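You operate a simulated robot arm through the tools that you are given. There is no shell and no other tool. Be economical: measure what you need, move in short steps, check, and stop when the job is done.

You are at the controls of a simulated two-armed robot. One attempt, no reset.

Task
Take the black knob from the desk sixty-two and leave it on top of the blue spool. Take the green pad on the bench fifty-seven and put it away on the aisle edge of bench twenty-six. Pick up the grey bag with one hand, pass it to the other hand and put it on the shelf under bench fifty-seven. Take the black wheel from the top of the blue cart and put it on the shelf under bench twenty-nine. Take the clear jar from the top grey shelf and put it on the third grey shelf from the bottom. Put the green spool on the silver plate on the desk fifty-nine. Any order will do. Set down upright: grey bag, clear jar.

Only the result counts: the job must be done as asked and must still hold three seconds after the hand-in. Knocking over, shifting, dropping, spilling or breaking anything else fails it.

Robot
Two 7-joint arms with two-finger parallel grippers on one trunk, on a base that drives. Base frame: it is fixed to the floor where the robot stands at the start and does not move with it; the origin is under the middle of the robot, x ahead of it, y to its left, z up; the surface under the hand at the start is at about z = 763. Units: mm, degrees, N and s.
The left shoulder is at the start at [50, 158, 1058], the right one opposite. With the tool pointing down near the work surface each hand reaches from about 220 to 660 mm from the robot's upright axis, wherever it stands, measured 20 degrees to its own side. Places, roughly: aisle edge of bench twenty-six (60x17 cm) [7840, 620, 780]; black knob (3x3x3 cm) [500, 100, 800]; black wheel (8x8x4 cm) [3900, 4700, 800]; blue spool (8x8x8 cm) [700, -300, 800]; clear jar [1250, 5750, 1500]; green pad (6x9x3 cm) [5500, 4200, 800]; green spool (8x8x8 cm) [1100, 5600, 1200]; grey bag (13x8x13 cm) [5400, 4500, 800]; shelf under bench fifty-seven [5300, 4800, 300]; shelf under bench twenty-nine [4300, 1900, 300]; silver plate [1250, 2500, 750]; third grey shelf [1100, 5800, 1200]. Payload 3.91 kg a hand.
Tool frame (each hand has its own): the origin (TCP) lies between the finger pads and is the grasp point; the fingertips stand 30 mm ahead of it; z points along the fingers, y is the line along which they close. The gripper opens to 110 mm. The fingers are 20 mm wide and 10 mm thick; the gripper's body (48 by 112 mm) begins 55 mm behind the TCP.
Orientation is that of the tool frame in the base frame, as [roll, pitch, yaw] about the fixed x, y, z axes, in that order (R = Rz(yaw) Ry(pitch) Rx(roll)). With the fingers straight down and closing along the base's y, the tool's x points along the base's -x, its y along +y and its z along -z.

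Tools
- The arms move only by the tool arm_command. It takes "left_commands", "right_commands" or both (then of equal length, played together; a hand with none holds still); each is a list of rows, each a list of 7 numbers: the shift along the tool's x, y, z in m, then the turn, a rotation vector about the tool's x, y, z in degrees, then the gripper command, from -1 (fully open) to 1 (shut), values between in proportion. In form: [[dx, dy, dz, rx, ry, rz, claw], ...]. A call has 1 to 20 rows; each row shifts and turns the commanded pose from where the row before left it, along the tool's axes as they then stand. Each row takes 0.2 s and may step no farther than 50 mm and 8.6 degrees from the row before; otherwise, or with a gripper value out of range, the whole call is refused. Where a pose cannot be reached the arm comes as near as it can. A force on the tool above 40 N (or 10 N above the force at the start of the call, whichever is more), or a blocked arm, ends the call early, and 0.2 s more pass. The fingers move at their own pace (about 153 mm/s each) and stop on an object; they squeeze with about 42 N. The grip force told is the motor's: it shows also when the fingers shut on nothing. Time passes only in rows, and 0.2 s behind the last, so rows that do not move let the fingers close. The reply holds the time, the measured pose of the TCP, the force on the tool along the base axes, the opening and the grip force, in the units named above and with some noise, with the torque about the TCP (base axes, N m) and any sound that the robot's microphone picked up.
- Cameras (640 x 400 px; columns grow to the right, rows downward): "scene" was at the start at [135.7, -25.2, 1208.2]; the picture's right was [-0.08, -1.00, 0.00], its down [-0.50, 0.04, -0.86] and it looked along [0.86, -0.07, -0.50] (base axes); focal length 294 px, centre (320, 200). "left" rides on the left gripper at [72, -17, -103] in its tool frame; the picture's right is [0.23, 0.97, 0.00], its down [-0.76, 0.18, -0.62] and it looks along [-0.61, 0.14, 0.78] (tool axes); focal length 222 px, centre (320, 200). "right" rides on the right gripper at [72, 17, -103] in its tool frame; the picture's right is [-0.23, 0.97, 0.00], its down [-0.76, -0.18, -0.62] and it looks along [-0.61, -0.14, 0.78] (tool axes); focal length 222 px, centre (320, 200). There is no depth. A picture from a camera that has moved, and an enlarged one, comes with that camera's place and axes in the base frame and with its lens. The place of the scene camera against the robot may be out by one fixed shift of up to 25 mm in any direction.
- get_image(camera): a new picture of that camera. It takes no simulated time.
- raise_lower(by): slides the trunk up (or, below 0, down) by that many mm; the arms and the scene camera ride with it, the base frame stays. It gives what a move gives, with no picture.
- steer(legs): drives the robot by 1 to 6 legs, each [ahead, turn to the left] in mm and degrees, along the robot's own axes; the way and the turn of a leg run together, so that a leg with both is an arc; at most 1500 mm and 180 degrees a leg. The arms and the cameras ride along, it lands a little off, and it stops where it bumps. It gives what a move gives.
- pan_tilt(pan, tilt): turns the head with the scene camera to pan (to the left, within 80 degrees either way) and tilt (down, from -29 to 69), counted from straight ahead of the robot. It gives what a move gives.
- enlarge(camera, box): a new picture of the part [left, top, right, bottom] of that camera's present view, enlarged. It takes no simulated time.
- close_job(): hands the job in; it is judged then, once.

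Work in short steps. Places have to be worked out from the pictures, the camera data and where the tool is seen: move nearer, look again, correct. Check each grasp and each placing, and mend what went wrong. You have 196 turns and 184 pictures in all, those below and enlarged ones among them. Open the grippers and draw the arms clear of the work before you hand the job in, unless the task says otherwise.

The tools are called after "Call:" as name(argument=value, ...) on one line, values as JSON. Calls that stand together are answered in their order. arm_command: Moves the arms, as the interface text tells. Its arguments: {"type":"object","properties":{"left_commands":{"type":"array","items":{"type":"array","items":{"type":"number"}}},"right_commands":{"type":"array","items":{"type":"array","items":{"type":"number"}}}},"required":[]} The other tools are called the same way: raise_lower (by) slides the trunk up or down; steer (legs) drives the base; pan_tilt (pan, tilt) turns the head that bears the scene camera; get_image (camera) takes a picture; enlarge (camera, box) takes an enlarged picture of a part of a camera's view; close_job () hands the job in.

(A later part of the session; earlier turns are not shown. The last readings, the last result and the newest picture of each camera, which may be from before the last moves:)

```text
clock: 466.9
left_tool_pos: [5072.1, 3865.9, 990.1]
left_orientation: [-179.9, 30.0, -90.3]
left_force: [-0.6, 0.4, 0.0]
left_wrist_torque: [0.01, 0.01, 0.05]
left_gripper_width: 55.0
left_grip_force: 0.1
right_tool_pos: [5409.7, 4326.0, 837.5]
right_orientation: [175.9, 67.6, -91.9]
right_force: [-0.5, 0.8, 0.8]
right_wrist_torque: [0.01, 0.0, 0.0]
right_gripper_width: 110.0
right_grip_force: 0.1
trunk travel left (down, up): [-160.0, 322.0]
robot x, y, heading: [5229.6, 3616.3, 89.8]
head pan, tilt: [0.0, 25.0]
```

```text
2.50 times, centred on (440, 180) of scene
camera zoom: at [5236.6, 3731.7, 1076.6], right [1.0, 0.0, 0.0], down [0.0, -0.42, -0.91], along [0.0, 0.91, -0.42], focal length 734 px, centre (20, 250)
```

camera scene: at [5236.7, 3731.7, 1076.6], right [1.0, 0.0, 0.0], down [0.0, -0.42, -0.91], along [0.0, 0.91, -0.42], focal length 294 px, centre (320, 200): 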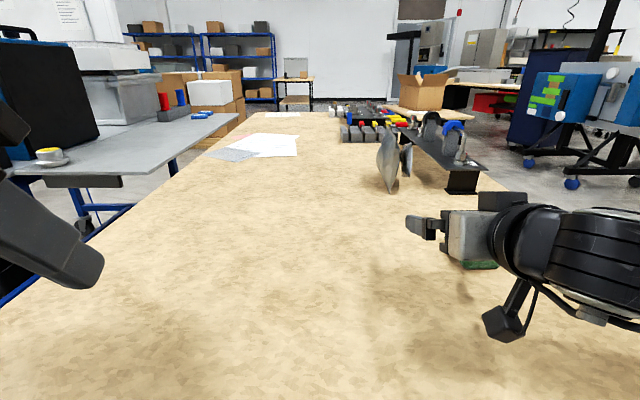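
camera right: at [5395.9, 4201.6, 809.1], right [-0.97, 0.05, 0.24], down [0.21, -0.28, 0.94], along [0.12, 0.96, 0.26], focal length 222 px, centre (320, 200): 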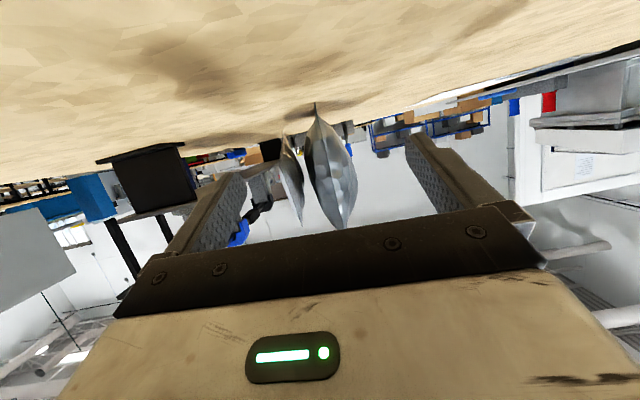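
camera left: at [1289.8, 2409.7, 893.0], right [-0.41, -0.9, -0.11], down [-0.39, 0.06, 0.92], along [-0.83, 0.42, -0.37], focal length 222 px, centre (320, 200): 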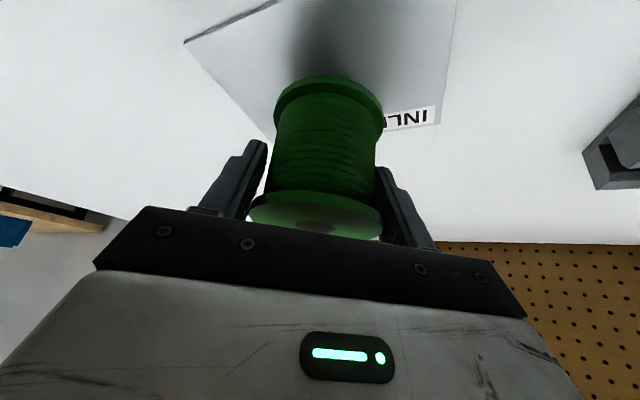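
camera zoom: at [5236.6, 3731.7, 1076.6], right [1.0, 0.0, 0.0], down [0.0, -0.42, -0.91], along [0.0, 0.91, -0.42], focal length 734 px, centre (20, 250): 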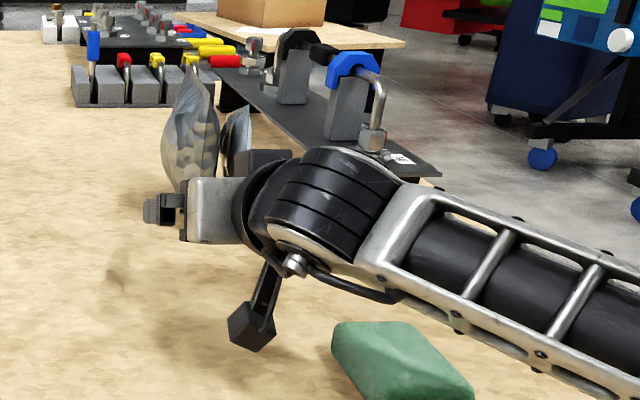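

The bag's near edge is at y≈4416, centred between the fingers. I advance 105 mm and check.

Call:
arm_command(right_commands=[[-0.0133, -0.0012, 0.0323, 0, 0, 0, -1], [-0.0133, -0.0012, 0.0323, 0, 0, 0, -1], [-0.0133, -0.0012, 0.0323, 0, 0, 0, -1], [0, 0, 0, 0, 0, 0, -1]])

Call:
get_image(camera="right")

```text
clock: 467.9
left_tool_pos: [5072.3, 3866.7, 990.2]
left_orientation: [-179.9, 30.0, -90.3]
left_force: [0.1, -0.3, 0.9]
left_wrist_torque: [-0.01, -0.02, -0.02]
left_gripper_width: 55.2
left_grip_force: 0.1
right_tool_pos: [5409.3, 4426.9, 830.7]
right_orientation: [175.9, 67.7, -91.8]
right_force: [0.0, 0.2, 0.5]
right_wrist_torque: [-0.03, 0.01, -0.02]
right_gripper_width: 109.6
right_grip_force: 0.0
right hand out of reach, approached as far as the arm can: row 3
trunk travel left (down, up): [-160.0, 322.0]
robot x, y, heading: [5231.6, 3618.4, 89.7]
head pan, tilt: [0.0, 25.0]
```

```text
53 pictures are left
camera right: at [5396.7, 4303.6, 803.5], right [-0.97, 0.05, 0.24], down [0.21, -0.28, 0.94], along [0.12, 0.96, 0.26], focal length 222 px, centre (320, 200)
```

right: 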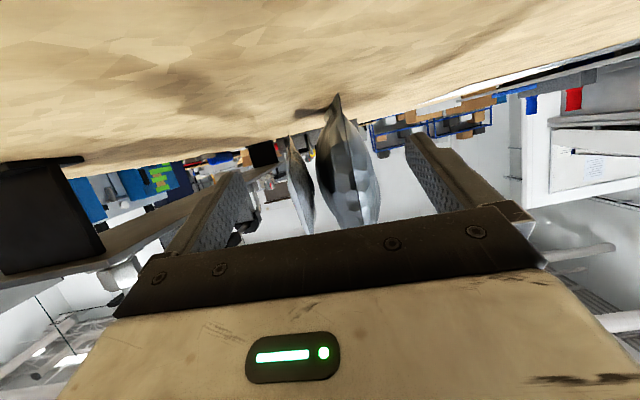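

I check from the scene camera how deep the fingers are relative to the bag.

Call:
enlarge(camera="scene", box=[340, 110, 480, 210])

```text
4.00 times, centred on (410, 160) of scene
camera zoom: at [5236.1, 3731.5, 1076.6], right [1.0, 0.0, 0.0], down [0.0, -0.42, -0.91], along [0.0, 0.91, -0.42], focal length 1174 px, centre (-40, 360)
```

zoom: 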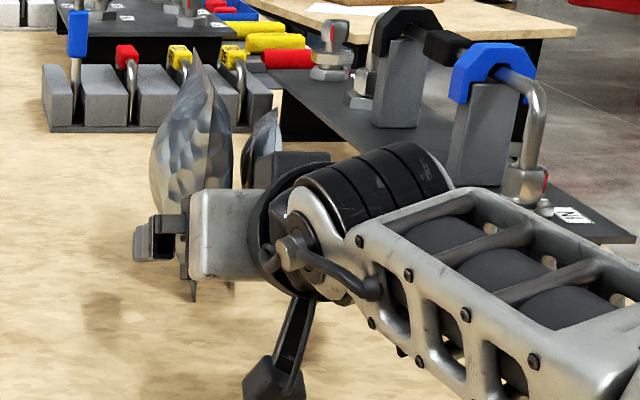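

I close the fingers to feel whether the bag's edge is between them.

Call:
arm_command(right_commands=[[0, 0, 0, 0, 0, 0, 0], [0, 0, 0, 0, 0, 0, 0.6], [0, 0, 0, 0, 0, 0, 1], [0, 0, 0, 0, 0, 0, 1]])

Call:
get_image(camera="right")

```text
clock: 468.9
left_tool_pos: [5072.7, 3866.8, 989.5]
left_orientation: [-180.0, 30.1, -90.3]
left_force: [-0.2, -1.1, 1.5]
left_wrist_torque: [0.0, -0.01, 0.0]
left_gripper_width: 55.0
left_grip_force: 0.1
right_tool_pos: [5409.8, 4428.6, 831.2]
right_orientation: [175.7, 67.6, -92.0]
right_force: [0.3, 0.0, 0.4]
right_wrist_torque: [0.0, -0.01, -0.02]
right_gripper_width: 0.0
right_grip_force: 37.9
trunk travel left (down, up): [-160.0, 322.0]
robot x, y, heading: [5231.8, 3617.8, 89.8]
head pan, tilt: [0.0, 25.0]
```

```text
51 pictures are left
camera right: at [5397.5, 4303.6, 803.0], right [-0.97, 0.05, 0.24], down [0.21, -0.28, 0.94], along [0.12, 0.96, 0.26], focal length 222 px, centre (320, 200)
```

right: 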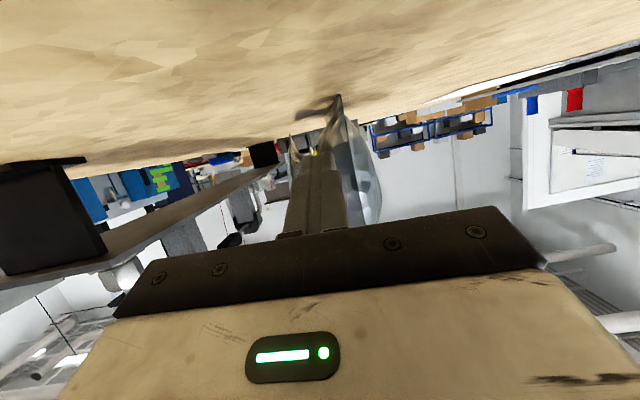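

The fingers closed short: the bag got nudged ~40 mm NW and its near edge is now at y≈4457, combined centre x≈5411. I withdraw, and reposition with heading ≈125° so the right shoulder gains reach.

Call:
arm_command(right_commands=[[0, 0, 0, 0, 0, 0, 0.5], [0, 0, -0.045, 0, 0, 0, 0], [0, 0, -0.045, 0, 0, 0, 0], [0, 0, -0.045, 0, 0, 0, -1], [-0.03, 0, -0.03, 0, 0, 0, -1], [-0.03, 0, -0.03, 0, 0, 0, -1]])

Call:
steer(legs=[[-230, 0], [0, -19], [243, 0], [0, 54]])

Call:
arm_command(right_commands=[[0, 0, 0, 6.5, 0, 2.7, -1], [0, 0, 0, 6.5, 0, 2.7, -1], [0, 0, 0, 6.5, 0, 2.7, -1], [0, 0, 0, 6.5, 0, 2.7, -1], [0, 0, 0, 6.5, 0, 2.7, -1], [0, 0, 0, 0, 0, 0, -1]])

Call:
pan_tilt(pan=-40, tilt=28)

Call:
get_image(camera="scene")

```text
clock: 470.3
left_tool_pos: [5072.2, 3867.3, 990.8]
left_orientation: [-179.8, 30.0, -90.3]
left_force: [0.8, -0.5, -0.7]
left_wrist_torque: [0.0, 0.01, 0.01]
left_gripper_width: 55.0
left_grip_force: 0.2
right_tool_pos: [5421.9, 4270.1, 961.5]
right_orientation: [175.9, 67.6, -91.8]
right_force: [-0.7, 0.5, -0.3]
right_wrist_torque: [0.01, -0.05, -0.02]
right_gripper_width: 109.9
right_grip_force: 0.1
trunk travel left (down, up): [-160.0, 322.0]
robot x, y, heading: [5232.8, 3617.3, 89.9]
head pan, tilt: [0.0, 25.0]
```

```text
clock: 476.9
left_tool_pos: [5040.8, 3736.4, 990.4]
left_orientation: [-179.9, 30.0, -55.9]
left_force: [0.3, 0.1, -0.5]
left_wrist_torque: [0.0, 0.04, -0.01]
left_gripper_width: 55.1
left_grip_force: 0.0
right_tool_pos: [5100.0, 4266.0, 961.2]
right_orientation: [175.9, 67.6, -57.6]
right_force: [-0.2, -0.9, 0.2]
right_wrist_torque: [-0.03, -0.01, -0.01]
right_gripper_width: 110.0
right_grip_force: 0.1
trunk travel left (down, up): [-160.0, 322.0]
robot x, y, heading: [5311.6, 3620.8, 124.0]
head pan, tilt: [0.0, 25.0]
```

```text
clock: 478.2
left_tool_pos: [5040.4, 3735.9, 991.8]
left_orientation: [180.0, 30.1, -56.0]
left_force: [-0.5, 0.1, 1.2]
left_wrist_torque: [-0.01, -0.02, -0.02]
left_gripper_width: 55.1
left_grip_force: 0.0
right_tool_pos: [5100.2, 4265.6, 961.4]
right_orientation: [176.3, 66.7, -92.4]
right_force: [0.0, -0.3, 0.3]
right_wrist_torque: [-0.03, -0.01, 0.02]
right_gripper_width: 110.1
right_grip_force: 0.1
trunk travel left (down, up): [-160.0, 322.0]
robot x, y, heading: [5309.0, 3620.6, 124.3]
head pan, tilt: [0.0, 25.0]
```

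```text
clock: 479.3
left_tool_pos: [5039.7, 3736.4, 989.6]
left_orientation: [-180.0, 30.0, -56.0]
left_force: [1.0, -0.5, -0.9]
left_wrist_torque: [-0.01, 0.01, 0.02]
left_gripper_width: 54.9
left_grip_force: 0.2
right_tool_pos: [5100.3, 4266.2, 961.1]
right_orientation: [176.5, 66.7, -92.2]
right_force: [0.0, 0.4, -0.5]
right_wrist_torque: [0.01, 0.03, 0.0]
right_gripper_width: 110.0
right_grip_force: 0.0
trunk travel left (down, up): [-160.0, 322.0]
robot x, y, heading: [5309.0, 3622.4, 124.2]
head pan, tilt: [-40.0, 28.0]
```

```text
50 pictures are left
camera scene: at [5303.6, 3726.3, 1071.8], right [0.99, -0.1, 0.0], down [-0.05, -0.47, -0.88], along [0.09, 0.88, -0.47], focal length 294 px, centre (320, 200)
```

scene: 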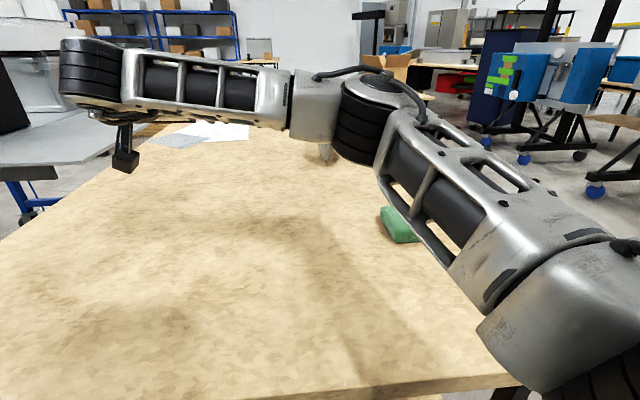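

I swing the right hand east to line up with the bag at (5413, 4330), still high.

Call:
arm_command(right_commands=[[-0.0032, -0.039, 0.0073, 0, 0, 0, -1], [-0.0032, -0.039, 0.0073, 0, 0, 0, -1], [-0.0032, -0.039, 0.0073, 0, 0, 0, -1], [-0.0032, -0.039, 0.0073, 0, 0, 0, -1], [-0.0032, -0.039, 0.0073, 0, 0, 0, -1], [-0.0032, -0.039, 0.0073, 0, 0, 0, -1], [-0.0032, -0.039, 0.0073, 0, 0, 0, -1], [-0.0032, -0.039, 0.0073, 0, 0, 0, -1], [0, 0, 0, 0, 0, 0, -1]])

Call:
get_image(camera="scene")

Call:
get_image(camera="right")

```text
clock: 481.3
left_tool_pos: [5039.3, 3735.7, 990.7]
left_orientation: [180.0, 30.0, -56.0]
left_force: [-0.9, 0.8, 0.1]
left_wrist_torque: [0.0, 0.03, 0.01]
left_gripper_width: 55.1
left_grip_force: 0.0
right_tool_pos: [5412.9, 4334.6, 953.4]
right_orientation: [176.5, 66.6, -92.0]
right_force: [0.4, -0.4, -0.1]
right_wrist_torque: [-0.01, -0.01, 0.0]
right_gripper_width: 109.6
right_grip_force: 0.1
trunk travel left (down, up): [-160.0, 322.0]
robot x, y, heading: [5311.3, 3618.7, 124.1]
head pan, tilt: [-40.0, 28.0]
```

```text
49 pictures are left
camera scene: at [5303.7, 3726.3, 1071.8], right [0.99, -0.1, 0.0], down [-0.05, -0.47, -0.88], along [0.09, 0.88, -0.47], focal length 294 px, centre (320, 200)
```

scene: 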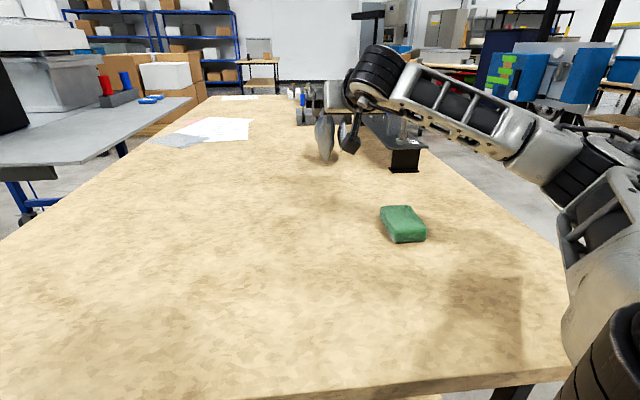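

```text
48 pictures are left
camera right: at [5397.5, 4210.3, 925.9], right [-0.97, 0.07, 0.23], down [0.21, -0.27, 0.94], along [0.13, 0.96, 0.24], focal length 222 px, centre (320, 200)
```

right: 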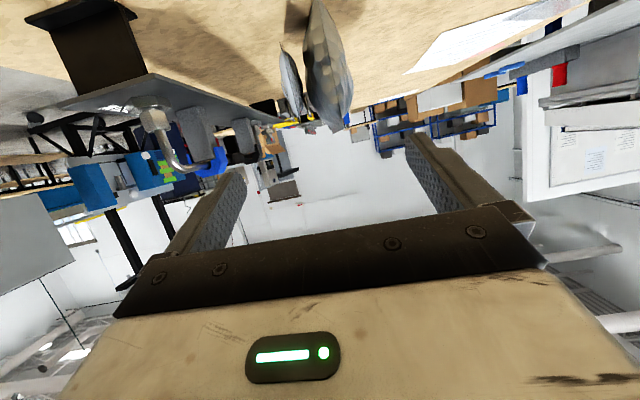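

Bag extents ≈ x 5368–5447, so centre 5408. I lower to z≈838 and advance to y≈4400, then look.

Call:
arm_command(right_commands=[[0.035, 0.0025, 0.0152, 0, 0, 0, -1], [0.035, 0.0025, 0.0152, 0, 0, 0, -1], [0.035, 0, 0.0152, 0, 0, 0, -1], [-0.0131, 0, 0.0303, 0, 0, 0, -1], [-0.0131, 0, 0.0303, 0, 0, 0, -1], [0, 0, 0, 0, 0, 0, -1]])

Call:
get_image(camera="right")

Call:
enlarge(camera="scene", box=[270, 80, 410, 180])

```text
clock: 482.7
left_tool_pos: [5040.0, 3736.3, 989.6]
left_orientation: [-180.0, 30.0, -56.1]
left_force: [-0.5, 0.2, 0.3]
left_wrist_torque: [-0.01, 0.01, 0.0]
left_gripper_width: 55.0
left_grip_force: 0.0
right_tool_pos: [5401.6, 4401.3, 839.2]
right_orientation: [176.4, 66.6, -92.3]
right_force: [0.0, 0.6, 0.9]
right_wrist_torque: [0.01, 0.02, -0.03]
right_gripper_width: 110.1
right_grip_force: 0.1
trunk travel left (down, up): [-160.0, 322.0]
robot x, y, heading: [5306.0, 3622.1, 124.4]
head pan, tilt: [-40.0, 28.0]
```

```text
47 pictures are left
camera right: at [5387.3, 4277.6, 811.8], right [-0.97, 0.07, 0.23], down [0.21, -0.27, 0.94], along [0.13, 0.96, 0.24], focal length 222 px, centre (320, 200)
```

right: 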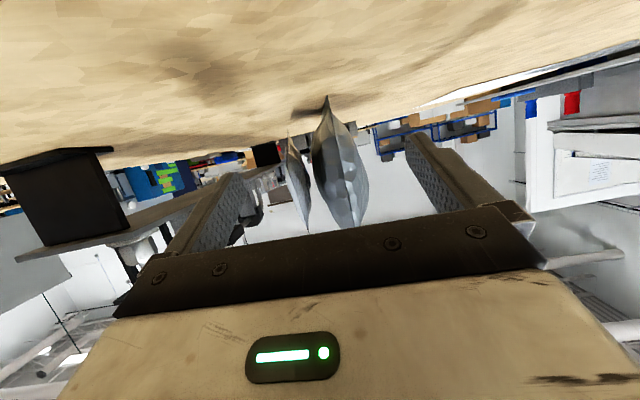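

```text
4.00 times, centred on (340, 130) of scene
camera zoom: at [5303.6, 3726.4, 1071.8], right [0.99, -0.1, 0.0], down [-0.05, -0.47, -0.88], along [0.09, 0.88, -0.47], focal length 1174 px, centre (240, 480)
```

zoom: 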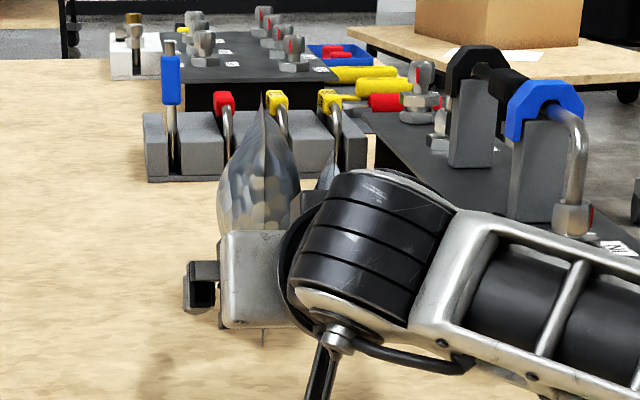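

Centred well. I advance 85 mm (TCP y≈4486).

Call:
arm_command(right_commands=[[-0.0113, -0.002, 0.026, 0, 0, 0, -1], [-0.0113, -0.002, 0.026, 0, 0, 0, -1], [-0.0113, 0, 0.026, 0, 0, 0, -1], [0, 0, 0, 0, 0, 0, -1]])

Call:
get_image(camera="right")

```text
clock: 483.7
left_tool_pos: [5039.7, 3735.4, 991.0]
left_orientation: [-179.9, 30.0, -56.0]
left_force: [0.2, 0.2, -0.1]
left_wrist_torque: [-0.01, -0.04, 0.01]
left_gripper_width: 54.9
left_grip_force: 0.1
right_tool_pos: [5404.8, 4488.4, 839.7]
right_orientation: [176.5, 66.7, -92.1]
right_force: [-0.7, -1.0, 0.2]
right_wrist_torque: [0.0, 0.04, 0.01]
right_gripper_width: 110.0
right_grip_force: 0.0
trunk travel left (down, up): [-160.0, 322.0]
robot x, y, heading: [5310.2, 3622.1, 124.1]
head pan, tilt: [-40.0, 28.0]
```

```text
45 pictures are left
camera right: at [5389.5, 4363.7, 812.4], right [-0.97, 0.07, 0.23], down [0.21, -0.27, 0.94], along [0.13, 0.96, 0.24], focal length 222 px, centre (320, 200)
```

right: 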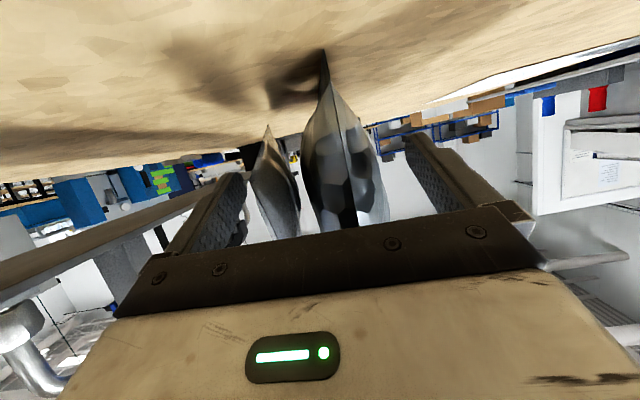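

The bag now sits between the fingers (mid ≈4505). I shift 4 mm east and close.

Call:
arm_command(right_commands=[[0, -0.004, 0, 0, 0, 0, -1], [0, 0, 0, 0, 0, 0, -0.3], [0, 0, 0, 0, 0, 0, 0.3], [0, 0, 0, 0, 0, 0, 1], [0, 0, 0, 0, 0, 0, 1], [0, 0, 0, 0, 0, 0, 1]])

Call:
get_image(camera="right")

```text
clock: 485.1
left_tool_pos: [5040.6, 3736.7, 990.4]
left_orientation: [180.0, 30.0, -56.0]
left_force: [0.0, -0.5, 0.4]
left_wrist_torque: [-0.04, -0.05, 0.0]
left_gripper_width: 55.0
left_grip_force: 0.0
right_tool_pos: [5407.7, 4486.6, 839.2]
right_orientation: [176.4, 66.7, -92.3]
right_force: [-0.1, -0.6, 0.6]
right_wrist_torque: [0.09, -0.06, 0.07]
right_gripper_width: 77.7
right_grip_force: 41.7
trunk travel left (down, up): [-160.0, 322.0]
robot x, y, heading: [5312.4, 3622.1, 124.2]
head pan, tilt: [-40.0, 28.0]
```

```text
44 pictures are left
camera right: at [5393.3, 4363.0, 812.7], right [-0.97, 0.07, 0.23], down [0.21, -0.27, 0.94], along [0.13, 0.96, 0.24], focal length 222 px, centre (320, 200)
```

right: 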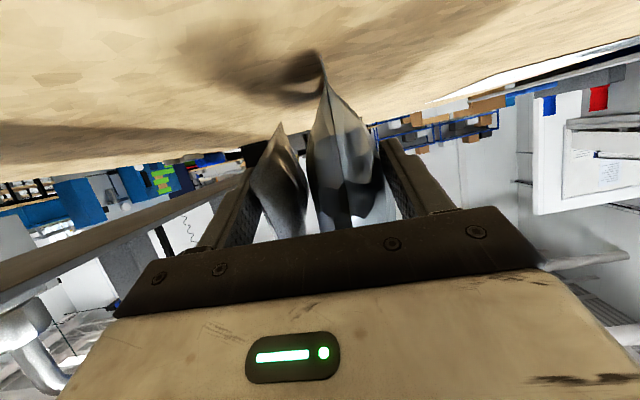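

Gripped at 77.7 mm. I lift with the trunk by 120 mm and check the weight.

Call:
raise_lower(by=120)

Call:
get_image(camera="scene")

Call:
get_image(camera="right")

```text
clock: 486.6
left_tool_pos: [5040.1, 3737.0, 1109.6]
left_orientation: [180.0, 29.9, -56.0]
left_force: [-0.1, -0.6, 0.2]
left_wrist_torque: [-0.01, -0.01, 0.01]
left_gripper_width: 54.9
left_grip_force: 0.0
right_tool_pos: [5407.6, 4487.6, 958.1]
right_orientation: [176.4, 66.6, -92.3]
right_force: [0.8, 0.0, -1.1]
right_wrist_torque: [-0.05, -0.02, 0.01]
right_gripper_width: 77.3
right_grip_force: 41.7
trunk travel left (down, up): [-280.0, 202.0]
robot x, y, heading: [5310.0, 3621.7, 124.1]
head pan, tilt: [-40.0, 28.0]
```

```text
43 pictures are left
camera scene: at [5303.6, 3726.6, 1191.7], right [0.99, -0.1, 0.0], down [-0.05, -0.47, -0.88], along [0.09, 0.88, -0.47], focal length 294 px, centre (320, 200)
```

scene: 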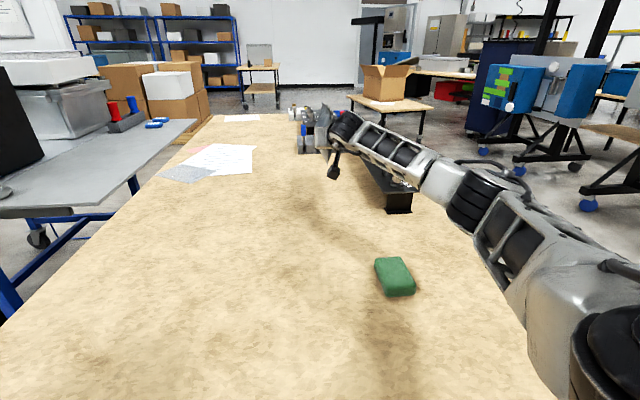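

```text
42 pictures are left
camera right: at [5393.4, 4363.2, 932.3], right [-0.97, 0.07, 0.23], down [0.21, -0.27, 0.94], along [0.13, 0.96, 0.24], focal length 222 px, centre (320, 200)
```

right: 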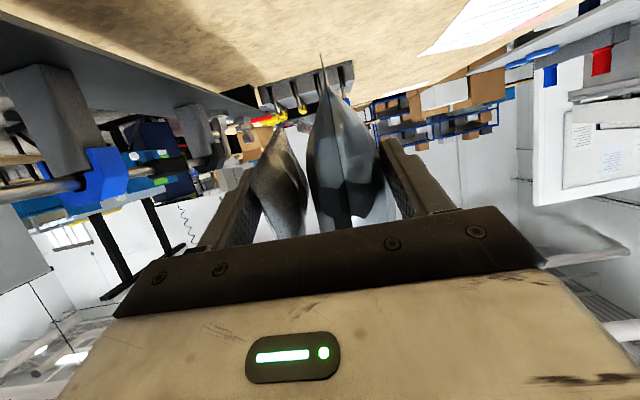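

Bag is held. I raise further to clear the manifold, back off to the aisle and face north.

Call:
raise_lower(by=195)

Call:
steer(legs=[[-330, 0], [0, -34]])

Call:
arm_command(right_commands=[[0, 0, 0, -6.4, 0, -2.7, 1], [0, 0, 0, -6.4, 0, -2.7, 1], [0, 0, 0, -6.4, 0, -2.7, 1], [0, 0, 0, -6.4, 0, -2.7, 1], [0, 0, 0, -6.4, 0, -2.7, 1], [0, 0, 0, 0, 0, 0, 1]])

Call:
pan_tilt(pan=0, tilt=30)

Call:
get_image(camera="scene")

```text
clock: 488.8
left_tool_pos: [5040.5, 3737.3, 1304.5]
left_orientation: [-180.0, 30.0, -56.0]
left_force: [0.2, -0.3, -0.3]
left_wrist_torque: [0.02, 0.02, -0.01]
left_gripper_width: 55.2
left_grip_force: 0.2
right_tool_pos: [5406.9, 4487.5, 1153.7]
right_orientation: [176.4, 66.6, -92.2]
right_force: [-0.1, 0.1, -1.6]
right_wrist_torque: [-0.06, 0.02, -0.05]
right_gripper_width: 77.6
right_grip_force: 42.4
trunk travel left (down, up): [-475.0, 7.0]
robot x, y, heading: [5310.1, 3621.4, 124.1]
head pan, tilt: [-40.0, 28.0]
```

```text
clock: 492.6
left_tool_pos: [5344.7, 3587.0, 1305.0]
left_orientation: [180.0, 30.0, -90.3]
left_force: [-0.3, 0.5, -0.7]
left_wrist_torque: [0.0, 0.0, 0.01]
left_gripper_width: 54.9
left_grip_force: 0.0
right_tool_pos: [6072.9, 3998.1, 1153.7]
right_orientation: [176.2, 66.5, -126.7]
right_force: [0.0, -0.6, -0.9]
right_wrist_torque: [-0.04, 0.03, 0.02]
right_gripper_width: 77.9
right_grip_force: 41.8
trunk travel left (down, up): [-475.0, 7.0]
robot x, y, heading: [5503.5, 3338.0, 89.7]
head pan, tilt: [-40.0, 28.0]
```

```text
clock: 494.0
left_tool_pos: [5345.7, 3586.8, 1304.5]
left_orientation: [179.9, 30.0, -90.3]
left_force: [0.3, 1.2, 0.2]
left_wrist_torque: [-0.02, 0.04, 0.03]
left_gripper_width: 55.0
left_grip_force: 0.1
right_tool_pos: [6049.3, 3988.8, 1132.1]
right_orientation: [177.6, 67.8, -99.5]
right_force: [-0.6, -0.6, -1.3]
right_wrist_torque: [-0.04, -0.02, 0.0]
right_gripper_width: 77.6
right_grip_force: 41.9
right hand out of reach, approached as far as the arm can: row 4, 5
trunk travel left (down, up): [-475.0, 7.0]
robot x, y, heading: [5501.1, 3340.2, 89.8]
head pan, tilt: [-40.0, 28.0]
```

```text
clock: 495.1
left_tool_pos: [5345.0, 3586.0, 1304.9]
left_orientation: [179.9, 30.0, -90.2]
left_force: [0.6, -0.4, 0.0]
left_wrist_torque: [-0.03, 0.0, -0.01]
left_gripper_width: 54.9
left_grip_force: 0.0
right_tool_pos: [6047.2, 3990.8, 1131.6]
right_orientation: [177.6, 67.8, -99.5]
right_force: [0.3, -1.0, -1.6]
right_wrist_torque: [-0.05, 0.0, 0.01]
right_gripper_width: 77.9
right_grip_force: 41.8
trunk travel left (down, up): [-475.0, 7.0]
robot x, y, heading: [5504.7, 3337.5, 89.9]
head pan, tilt: [0.0, 30.0]
```

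```text
41 pictures are left
camera scene: at [5509.7, 3450.2, 1383.6], right [1.0, 0.0, 0.0], down [0.0, -0.5, -0.87], along [0.0, 0.87, -0.5], focal length 294 px, centre (320, 200)
```

scene: 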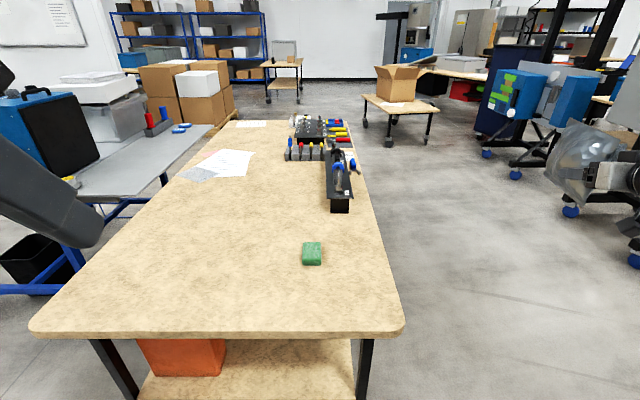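

I bring the right hand with the bag to the centre in front of me.

Call:
arm_command(right_commands=[[0.01248, 0.0383, -0.0204, 0, 0, 0, 1], [0.01248, 0.0383, -0.0204, 0, 0, 0, 1], [0.01248, 0.0383, -0.0204, 0, 0, 0, 1], [0.01248, 0.0383, -0.0204, 0, 0, 0, 1], [0.01248, 0.0383, -0.0204, 0, 0, 0, 1], [0.01248, 0.0383, -0.0204, 0, 0, 0, 1], [0.01248, 0.0383, -0.0204, 0, 0, 0, 1], [0.01248, 0.0383, -0.0204, 0, 0, 0, 1], [0.01248, 0.0383, -0.0204, 0, 0, 0, 1], [0.01248, 0.0383, -0.0204, 0, 0, 0, 1], [0.01248, 0.0383, -0.0204, 0, 0, 0, 1], [0.01248, 0.0383, -0.0204, 0, 0, 0, 1], [0.01248, 0.0383, -0.0204, 0, 0, 0, 1], [0, 0, 0, -4.2, 0, -1.7, 1], [0, 0, 0, -4.2, 0, -1.7, 1], [0, 0, 0, 0, 0, 0, 1]])

Call:
get_image(camera="scene")

```text
clock: 498.5
left_tool_pos: [5344.3, 3586.8, 1305.2]
left_orientation: [-180.0, 30.0, -90.3]
left_force: [0.2, 0.0, 0.4]
left_wrist_torque: [-0.02, -0.03, -0.02]
left_gripper_width: 55.0
left_grip_force: 0.0
right_tool_pos: [5530.6, 3748.8, 1095.6]
right_orientation: [177.6, 67.9, -90.4]
right_force: [-0.7, 0.9, -1.8]
right_wrist_torque: [-0.05, 0.04, 0.01]
right_gripper_width: 77.8
right_grip_force: 42.1
right hand out of reach, approached as far as the arm can: row 7
trunk travel left (down, up): [-475.0, 7.0]
robot x, y, heading: [5504.4, 3336.2, 89.7]
head pan, tilt: [0.0, 30.0]
```

```text
40 pictures are left
camera scene: at [5509.5, 3450.2, 1383.6], right [1.0, 0.0, 0.0], down [0.0, -0.5, -0.87], along [0.0, 0.87, -0.5], focal length 294 px, centre (320, 200)
```

scene: 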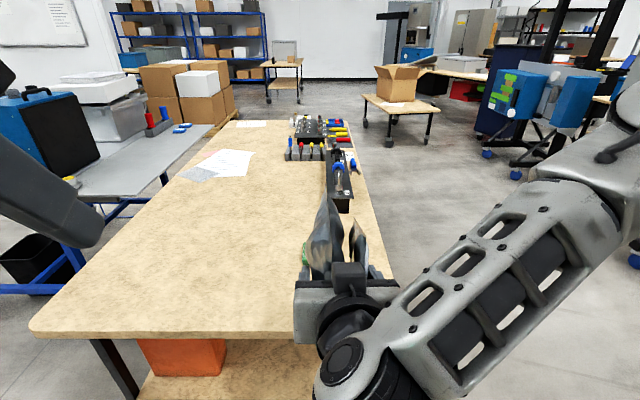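

Bag is centred and upright. I bring the open left hand above the far half of the bag (z≈1248).

Call:
arm_command(left_commands=[[-0.0216, -0.0266, 0.0219, 0, 0, 0, -1], [-0.0216, -0.0266, 0.0219, 0, 0, 0, -1], [-0.0216, -0.0266, 0.0219, 0, 0, 0, -1], [-0.0216, -0.0266, 0.0219, 0, 0, 0, -1], [-0.0216, -0.0266, 0.0219, 0, 0, 0, -1], [-0.0216, -0.0266, 0.0219, 0, 0, 0, -1], [-0.0216, -0.0266, 0.0219, 0, 0, 0, -1], [0, 0, 0, 0, 0, 0, -1]])

Call:
get_image(camera="left")

Call:
get_image(camera="scene")

```text
clock: 500.3
left_tool_pos: [5532.9, 3790.1, 1249.9]
left_orientation: [-180.0, 30.1, -90.4]
left_force: [-0.5, -0.4, 0.0]
left_wrist_torque: [-0.01, 0.0, 0.02]
left_gripper_width: 110.2
left_grip_force: 0.0
right_tool_pos: [5531.0, 3749.5, 1096.2]
right_orientation: [177.7, 68.0, -90.4]
right_force: [0.4, -0.3, -1.7]
right_wrist_torque: [-0.04, -0.02, 0.03]
right_gripper_width: 77.5
right_grip_force: 42.4
trunk travel left (down, up): [-475.0, 7.0]
robot x, y, heading: [5499.1, 3338.9, 89.7]
head pan, tilt: [0.0, 30.0]
```

```text
39 pictures are left
camera left: at [5548.9, 3678.2, 1302.2], right [-0.97, -0.19, -0.11], down [-0.18, 0.35, 0.92], along [-0.14, 0.92, -0.37], focal length 222 px, centre (320, 200)
```

left: 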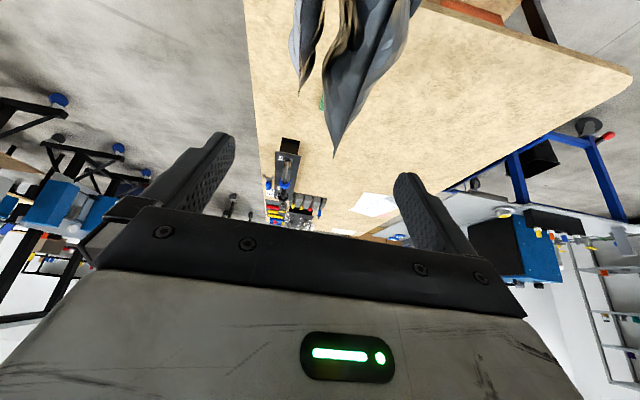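

```text
38 pictures are left
camera scene: at [5509.1, 3449.9, 1383.7], right [1.0, 0.0, 0.0], down [0.0, -0.5, -0.87], along [0.0, 0.87, -0.5], focal length 294 px, centre (320, 200)
```

scene: 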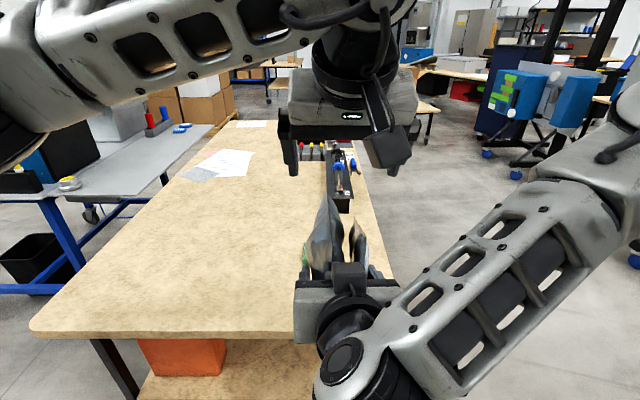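

The bag extends further than thought (far top corner y≈3875). I shift the left hand to (5518, 3832, 1195) and look.

Call:
arm_command(left_commands=[[-0.0045, 0.0075, 0.0343, 0, 0, 0, -1], [-0.0045, 0.0075, 0.0343, 0, 0, 0, -1], [0, 0, 0, 0, 0, 0, -1]])

Call:
get_image(camera="left")

Call:
enlarge(camera="scene", box=[260, 100, 440, 330])

```text
clock: 501.1
left_tool_pos: [5518.2, 3834.9, 1193.8]
left_orientation: [-179.9, 30.1, -90.4]
left_force: [-0.2, 0.5, 0.3]
left_wrist_torque: [-0.04, -0.06, 0.04]
left_gripper_width: 110.0
left_grip_force: 0.0
right_tool_pos: [5531.2, 3748.8, 1096.4]
right_orientation: [177.4, 67.9, -90.4]
right_force: [-0.2, -0.7, -1.3]
right_wrist_torque: [-0.06, 0.01, -0.01]
right_gripper_width: 77.5
right_grip_force: 42.0
trunk travel left (down, up): [-475.0, 7.0]
robot x, y, heading: [5506.1, 3334.8, 89.6]
head pan, tilt: [0.0, 30.0]
```

```text
37 pictures are left
camera left: at [5534.5, 3720.8, 1246.1], right [-0.97, -0.19, -0.11], down [-0.18, 0.35, 0.92], along [-0.14, 0.92, -0.37], focal length 222 px, centre (320, 200)
```

left: 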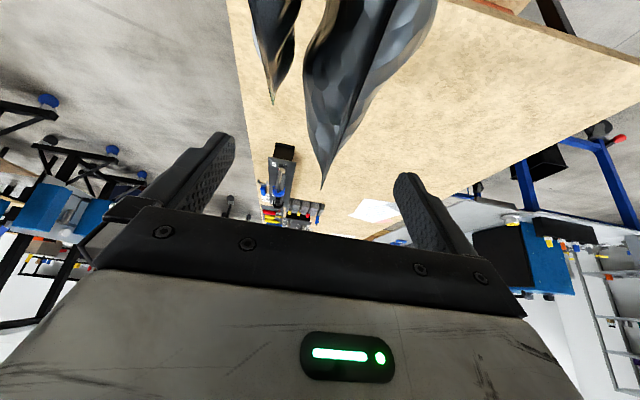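

```text
1.74 times, centred on (350, 215) of scene
camera zoom: at [5509.5, 3449.9, 1383.7], right [1.0, 0.0, 0.0], down [0.0, -0.5, -0.87], along [0.0, 0.87, -0.5], focal length 510 px, centre (268, 174)
```

zoom: 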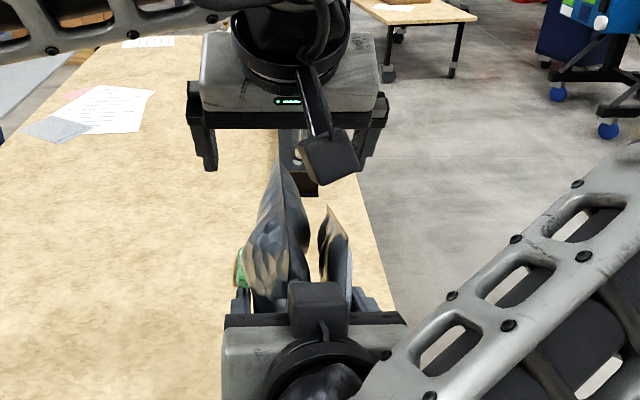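

The bag's far top corner is ≈(5514, 3846, 1185). I lower the left hand to (5517, 3808, 1155) over the top edge and close.

Call:
arm_command(left_commands=[[0.02145, 0, 0.01015, 0, 0, 0, -1], [0.02145, 0, 0.01015, 0, 0, 0, -1], [0, 0, 0, 0, 0, 0, -1]])

Call:
get_image(camera="left")

```text
clock: 501.9
left_tool_pos: [5518.0, 3808.1, 1155.1]
left_orientation: [-179.9, 30.0, -90.3]
left_force: [0.5, -0.3, 0.2]
left_wrist_torque: [0.0, -0.02, -0.02]
left_gripper_width: 110.5
left_grip_force: 0.0
right_tool_pos: [5530.0, 3749.6, 1096.1]
right_orientation: [177.6, 67.9, -90.4]
right_force: [-0.6, -0.4, -0.8]
right_wrist_torque: [-0.05, -0.03, 0.0]
right_gripper_width: 77.5
right_grip_force: 42.3
trunk travel left (down, up): [-475.0, 7.0]
robot x, y, heading: [5503.1, 3340.0, 89.8]
head pan, tilt: [0.0, 30.0]
```

```text
35 pictures are left
camera left: at [5533.6, 3695.3, 1207.3], right [-0.97, -0.19, -0.11], down [-0.18, 0.35, 0.92], along [-0.14, 0.92, -0.37], focal length 222 px, centre (320, 200)
```

left: 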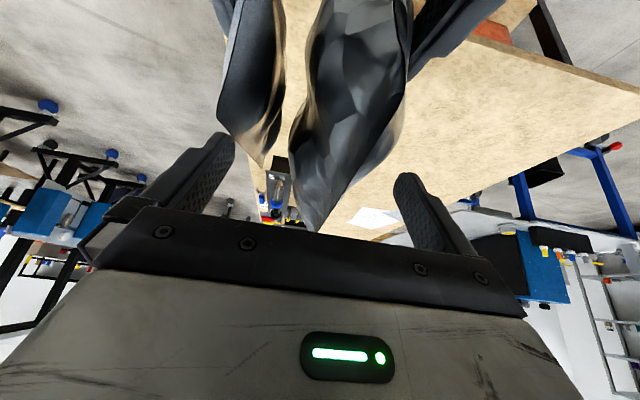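

Packet and pouch are both between the fingers. I shift 6 mm east and close the left hand.

Call:
arm_command(left_commands=[[0, -0.006, 0, 0, 0, 0, -1], [0, 0, 0, 0, 0, 0, -0.3], [0, 0, 0, 0, 0, 0, 0.2], [0, 0, 0, 0, 0, 0, 0.6], [0, 0, 0, 0, 0, 0, 1], [0, 0, 0, 0, 0, 0, 1]])

Call:
get_image(camera="left")

```text
clock: 503.3
left_tool_pos: [5525.2, 3808.8, 1155.8]
left_orientation: [-179.4, 30.1, -90.2]
left_force: [32.1, 2.0, 9.2]
left_wrist_torque: [-1.26, 0.16, 2.26]
left_gripper_width: 78.6
left_grip_force: 42.0
right_tool_pos: [5529.9, 3748.7, 1095.0]
right_orientation: [177.6, 67.7, -90.1]
right_force: [-31.9, -2.0, -10.5]
right_wrist_torque: [0.81, -2.06, -0.33]
right_gripper_width: 78.0
right_grip_force: 42.4
trunk travel left (down, up): [-475.0, 7.0]
robot x, y, heading: [5501.3, 3340.9, 89.8]
head pan, tilt: [0.0, 30.0]
```

```text
34 pictures are left
camera left: at [5540.8, 3694.9, 1208.3], right [-0.97, -0.19, -0.12], down [-0.18, 0.35, 0.92], along [-0.13, 0.92, -0.37], focal length 222 px, centre (320, 200)
```

left: 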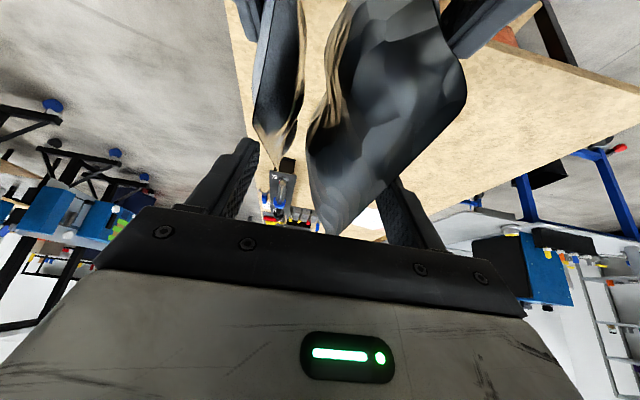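

Left hand holds too (78.6 mm). I relieve the lateral strain by 4 mm, then open the right hand and withdraw it.

Call:
arm_command(left_commands=[[0, -0.004, 0, 0, 0, 0, 1], [0, 0, 0, 0, 0, 0, 1]])

Call:
arm_command(right_commands=[[0, 0, 0, 0, 0, 0, 0], [0, 0, 0, 0, 0, 0, -1], [0, 0, 0, 0, 0, 0, -1], [0, 0, -0.03, 0, 0, 0, -1], [0, 0, -0.04, 0, 0, 0, -1], [0, 0, -0.04, 0, 0, 0, -1], [0.02, -0.03, 0, 0, 0, 0, -1], [0.02, -0.04, 0, 0, 0, 0, -1], [0.02, -0.04, 0, 0, 0, 0, -1], [0, 0, 0, 0, 0, 0, -1]])

Call:
get_image(camera="scene")

Call:
get_image(camera="left")

```text
clock: 503.9
left_tool_pos: [5528.2, 3809.0, 1155.0]
left_orientation: [-179.9, 30.2, -90.4]
left_force: [13.6, 0.5, 14.1]
left_wrist_torque: [-0.68, -0.02, 0.68]
left_gripper_width: 78.5
left_grip_force: 41.9
right_tool_pos: [5532.1, 3748.2, 1096.3]
right_orientation: [177.7, 67.6, -90.3]
right_force: [-13.2, 0.1, -15.0]
right_wrist_torque: [-0.18, -0.86, 0.14]
right_gripper_width: 78.1
right_grip_force: 41.8
trunk travel left (down, up): [-475.0, 7.0]
robot x, y, heading: [5504.9, 3337.6, 89.8]
head pan, tilt: [0.0, 30.0]
```

```text
clock: 506.1
left_tool_pos: [5528.9, 3807.7, 1154.2]
left_orientation: [-179.9, 30.0, -90.3]
left_force: [-0.7, 0.0, 0.3]
left_wrist_torque: [0.02, -0.01, -0.01]
left_gripper_width: 77.6
left_grip_force: 41.9
right_tool_pos: [5564.0, 3669.7, 1047.9]
right_orientation: [177.5, 68.0, -90.4]
right_force: [-0.7, -0.7, -0.5]
right_wrist_torque: [0.0, 0.0, 0.01]
right_gripper_width: 110.1
right_grip_force: 0.0
right hand out of reach, approached as far as the arm can: row 6, 7, 8, 9
trunk travel left (down, up): [-475.0, 7.0]
robot x, y, heading: [5503.2, 3336.6, 90.2]
head pan, tilt: [0.0, 30.0]
```

```text
33 pictures are left
camera scene: at [5509.2, 3449.9, 1383.7], right [1.0, 0.0, 0.0], down [0.0, -0.5, -0.87], along [0.0, 0.87, -0.5], focal length 294 px, centre (320, 200)
```

scene: 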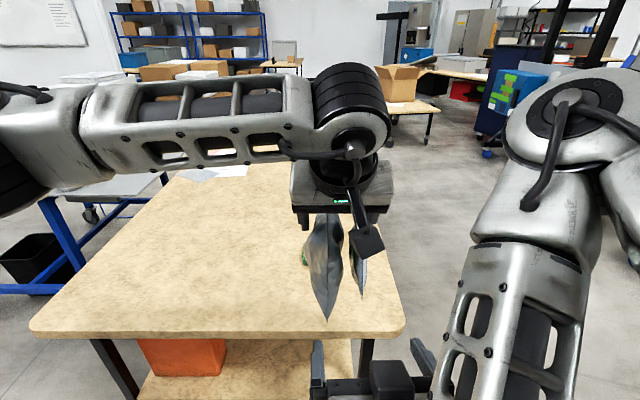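

```text
32 pictures are left
camera left: at [5544.3, 3695.0, 1207.2], right [-0.97, -0.19, -0.11], down [-0.18, 0.35, 0.92], along [-0.14, 0.92, -0.37], focal length 222 px, centre (320, 200)
```

left: 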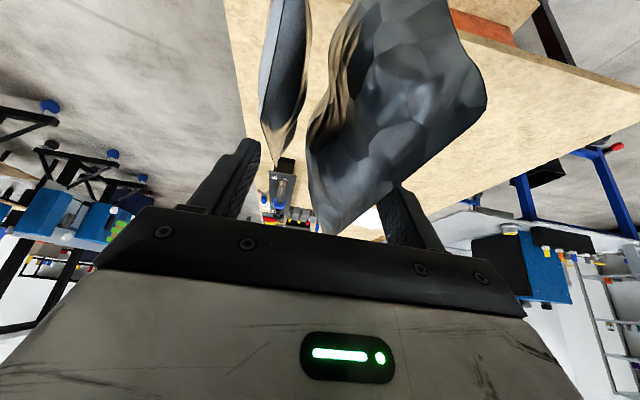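

Handover done: the bag hangs in the left hand (bottom ≈133 mm below its TCP). I move the right arm aside, shift the left hand left, back off a little and lower the trunk.

Call:
arm_command(right_commands=[[-0.0185, -0.04, -0.0075, 0, 0, 0, 0], [-0.0185, -0.04, -0.0075, 0, 0, 0, 0], [-0.0185, -0.04, -0.0075, 0, 0, 0, 0], [-0.0185, -0.04, -0.0075, 0, 0, 0, 0], [-0.0185, -0.04, -0.0075, 0, 0, 0, 0], [-0.0185, -0.04, -0.0075, 0, 0, 0, 0]], left_commands=[[0, 0.018, 0, 0, 0, 0, 1], [0, 0.018, 0, 0, 0, 0, 1], [0, 0.018, 0, 0, 0, 0, 1], [0, 0.018, 0, 0, 0, 0, 1], [0, 0.018, 0, 0, 0, 0, 1], [0, 0.018, 0, 0, 0, 0, 1]])

Call:
steer(legs=[[-110, 0]])

Call:
raise_lower(by=-400)

Call:
raise_lower(by=-70)

Call:
get_image(camera="scene")

```text
clock: 507.5
left_tool_pos: [5420.6, 3807.3, 1155.7]
left_orientation: [179.9, 30.0, -90.3]
left_force: [0.0, 0.1, 0.0]
left_wrist_torque: [0.02, 0.0, 0.05]
left_gripper_width: 77.7
left_grip_force: 42.2
right_tool_pos: [5694.4, 3779.7, 1133.0]
right_orientation: [177.7, 67.7, -90.5]
right_force: [0.4, -0.6, 0.2]
right_wrist_torque: [0.02, 0.02, 0.01]
right_gripper_width: 54.9
right_grip_force: 0.1
right hand out of reach, approached as far as the arm can: row 1, 2, 3, 4, 5, 6
trunk travel left (down, up): [-475.0, 7.0]
robot x, y, heading: [5505.5, 3337.7, 89.7]
head pan, tilt: [0.0, 30.0]
```

```text
clock: 508.7
left_tool_pos: [5419.7, 3698.0, 1155.7]
left_orientation: [180.0, 30.1, -90.4]
left_force: [0.2, 0.3, -0.2]
left_wrist_torque: [0.05, 0.01, -0.02]
left_gripper_width: 77.5
left_grip_force: 41.8
right_tool_pos: [5693.6, 3666.9, 1134.4]
right_orientation: [177.9, 67.7, -90.6]
right_force: [-0.3, -0.3, 0.6]
right_wrist_torque: [-0.01, 0.03, 0.01]
right_gripper_width: 55.0
right_grip_force: 0.0
trunk travel left (down, up): [-475.0, 7.0]
robot x, y, heading: [5500.1, 3224.8, 89.7]
head pan, tilt: [0.0, 30.0]
```

```text
clock: 512.5
left_tool_pos: [5418.2, 3698.5, 754.9]
left_orientation: [180.0, 30.0, -90.3]
left_force: [0.5, -0.4, 0.5]
left_wrist_torque: [0.0, -0.03, -0.04]
left_gripper_width: 77.6
left_grip_force: 41.7
right_tool_pos: [5693.2, 3668.6, 733.4]
right_orientation: [177.7, 67.7, -90.6]
right_force: [0.9, 0.6, 0.4]
right_wrist_torque: [0.04, 0.01, 0.01]
right_gripper_width: 55.0
right_grip_force: 0.0
trunk travel left (down, up): [-75.0, 407.0]
robot x, y, heading: [5499.7, 3228.7, 89.5]
head pan, tilt: [0.0, 30.0]
```

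```text
clock: 513.6
left_tool_pos: [5419.7, 3698.4, 683.8]
left_orientation: [-180.0, 30.0, -90.5]
left_force: [0.4, -0.4, 0.4]
left_wrist_torque: [0.03, -0.01, 0.01]
left_gripper_width: 77.4
left_grip_force: 42.7
right_tool_pos: [5694.0, 3668.3, 663.6]
right_orientation: [177.9, 67.6, -90.5]
right_force: [-0.5, 0.7, 0.1]
right_wrist_torque: [-0.04, 0.03, -0.02]
right_gripper_width: 55.2
right_grip_force: 0.1
trunk travel left (down, up): [-5.0, 477.0]
robot x, y, heading: [5504.8, 3225.7, 89.6]
head pan, tilt: [0.0, 30.0]
```

```text
31 pictures are left
camera scene: at [5509.1, 3339.1, 913.7], right [1.0, -0.01, 0.0], down [0.0, -0.5, -0.87], along [0.0, 0.87, -0.5], focal length 294 px, centre (320, 200)
```

scene: 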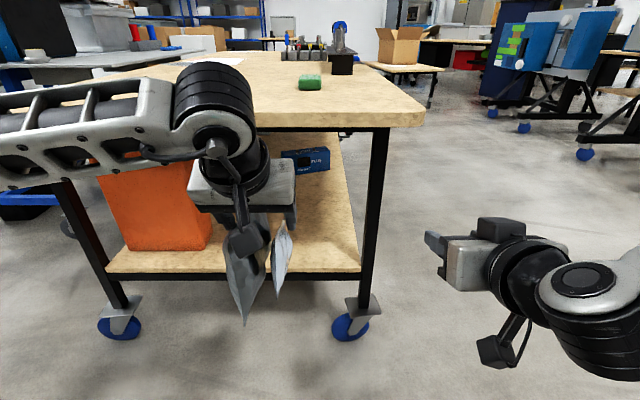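

Shelf front edge ≈ y 3930, z≈329; free between the orange box and the east leg. I lower the left hand to z≈480, drive 115 mm ahead and look.

Call:
arm_command(left_commands=[[0.0204, 0.003, 0.0353, 0, 0, 0, 1], [0.0204, 0.003, 0.0353, 0, 0, 0, 1], [0.0204, 0.003, 0.0353, 0, 0, 0, 1], [0.0204, 0.003, 0.0353, 0, 0, 0, 1], [0.0204, 0.003, 0.0353, 0, 0, 0, 1], [0, 0, 0, 0, 0, 0, 1]])

Call:
steer(legs=[[115, 0]])

Call:
arm_command(left_commands=[[-0.0346, 0, 0.02, 0, 0, 0, 1], [-0.0346, 0, 0.02, 0, 0, 0, 1], [0, 0, 0, 0, 0, 0, 1]])

Call:
get_image(camera="scene")

```text
clock: 515.0
left_tool_pos: [5404.4, 3698.5, 480.8]
left_orientation: [-179.8, 29.9, -90.4]
left_force: [-0.5, -0.2, -0.4]
left_wrist_torque: [0.01, -0.03, 0.0]
left_gripper_width: 77.7
left_grip_force: 42.4
right_tool_pos: [5693.2, 3669.9, 664.0]
right_orientation: [177.8, 67.7, -90.4]
right_force: [0.2, -0.6, 0.8]
right_wrist_torque: [-0.02, -0.01, 0.02]
right_gripper_width: 55.0
right_grip_force: 0.0
trunk travel left (down, up): [-5.0, 477.0]
robot x, y, heading: [5505.4, 3227.0, 89.5]
head pan, tilt: [0.0, 30.0]
```

```text
clock: 516.2
left_tool_pos: [5403.7, 3811.9, 481.3]
left_orientation: [-179.8, 30.0, -90.4]
left_force: [0.6, -0.3, 0.0]
left_wrist_torque: [0.0, -0.01, 0.02]
left_gripper_width: 77.0
left_grip_force: 42.0
right_tool_pos: [5693.3, 3783.1, 663.7]
right_orientation: [177.8, 67.5, -90.4]
right_force: [0.4, -0.7, -0.1]
right_wrist_torque: [-0.01, 0.04, 0.03]
right_gripper_width: 54.7
right_grip_force: 0.0
trunk travel left (down, up): [-5.0, 477.0]
robot x, y, heading: [5503.3, 3343.7, 89.7]
head pan, tilt: [0.0, 30.0]
```

```text
clock: 517.0
left_tool_pos: [5406.1, 3891.0, 480.0]
left_orientation: [-179.9, 30.0, -90.5]
left_force: [0.0, -0.1, -1.0]
left_wrist_torque: [0.02, 0.01, 0.0]
left_gripper_width: 77.4
left_grip_force: 41.3
right_tool_pos: [5693.4, 3783.4, 663.7]
right_orientation: [177.8, 67.5, -90.5]
right_force: [-0.3, 0.3, 0.3]
right_wrist_torque: [0.0, 0.02, -0.01]
right_gripper_width: 54.9
right_grip_force: 0.1
trunk travel left (down, up): [-5.0, 477.0]
robot x, y, heading: [5505.8, 3339.6, 89.7]
head pan, tilt: [0.0, 30.0]
```

```text
30 pictures are left
camera scene: at [5509.6, 3453.8, 913.6], right [1.0, 0.0, 0.0], down [0.0, -0.5, -0.87], along [0.0, 0.87, -0.5], focal length 294 px, centre (320, 200)
```

scene: 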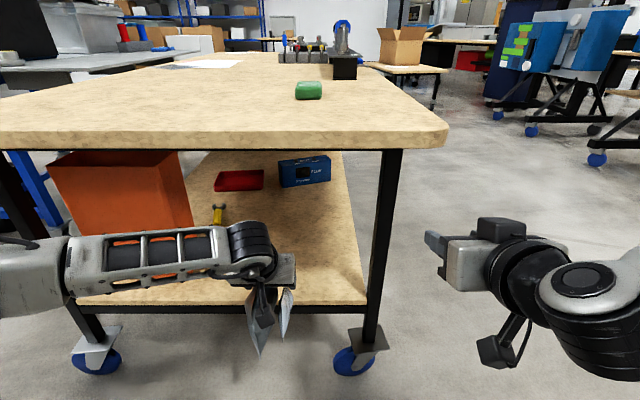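

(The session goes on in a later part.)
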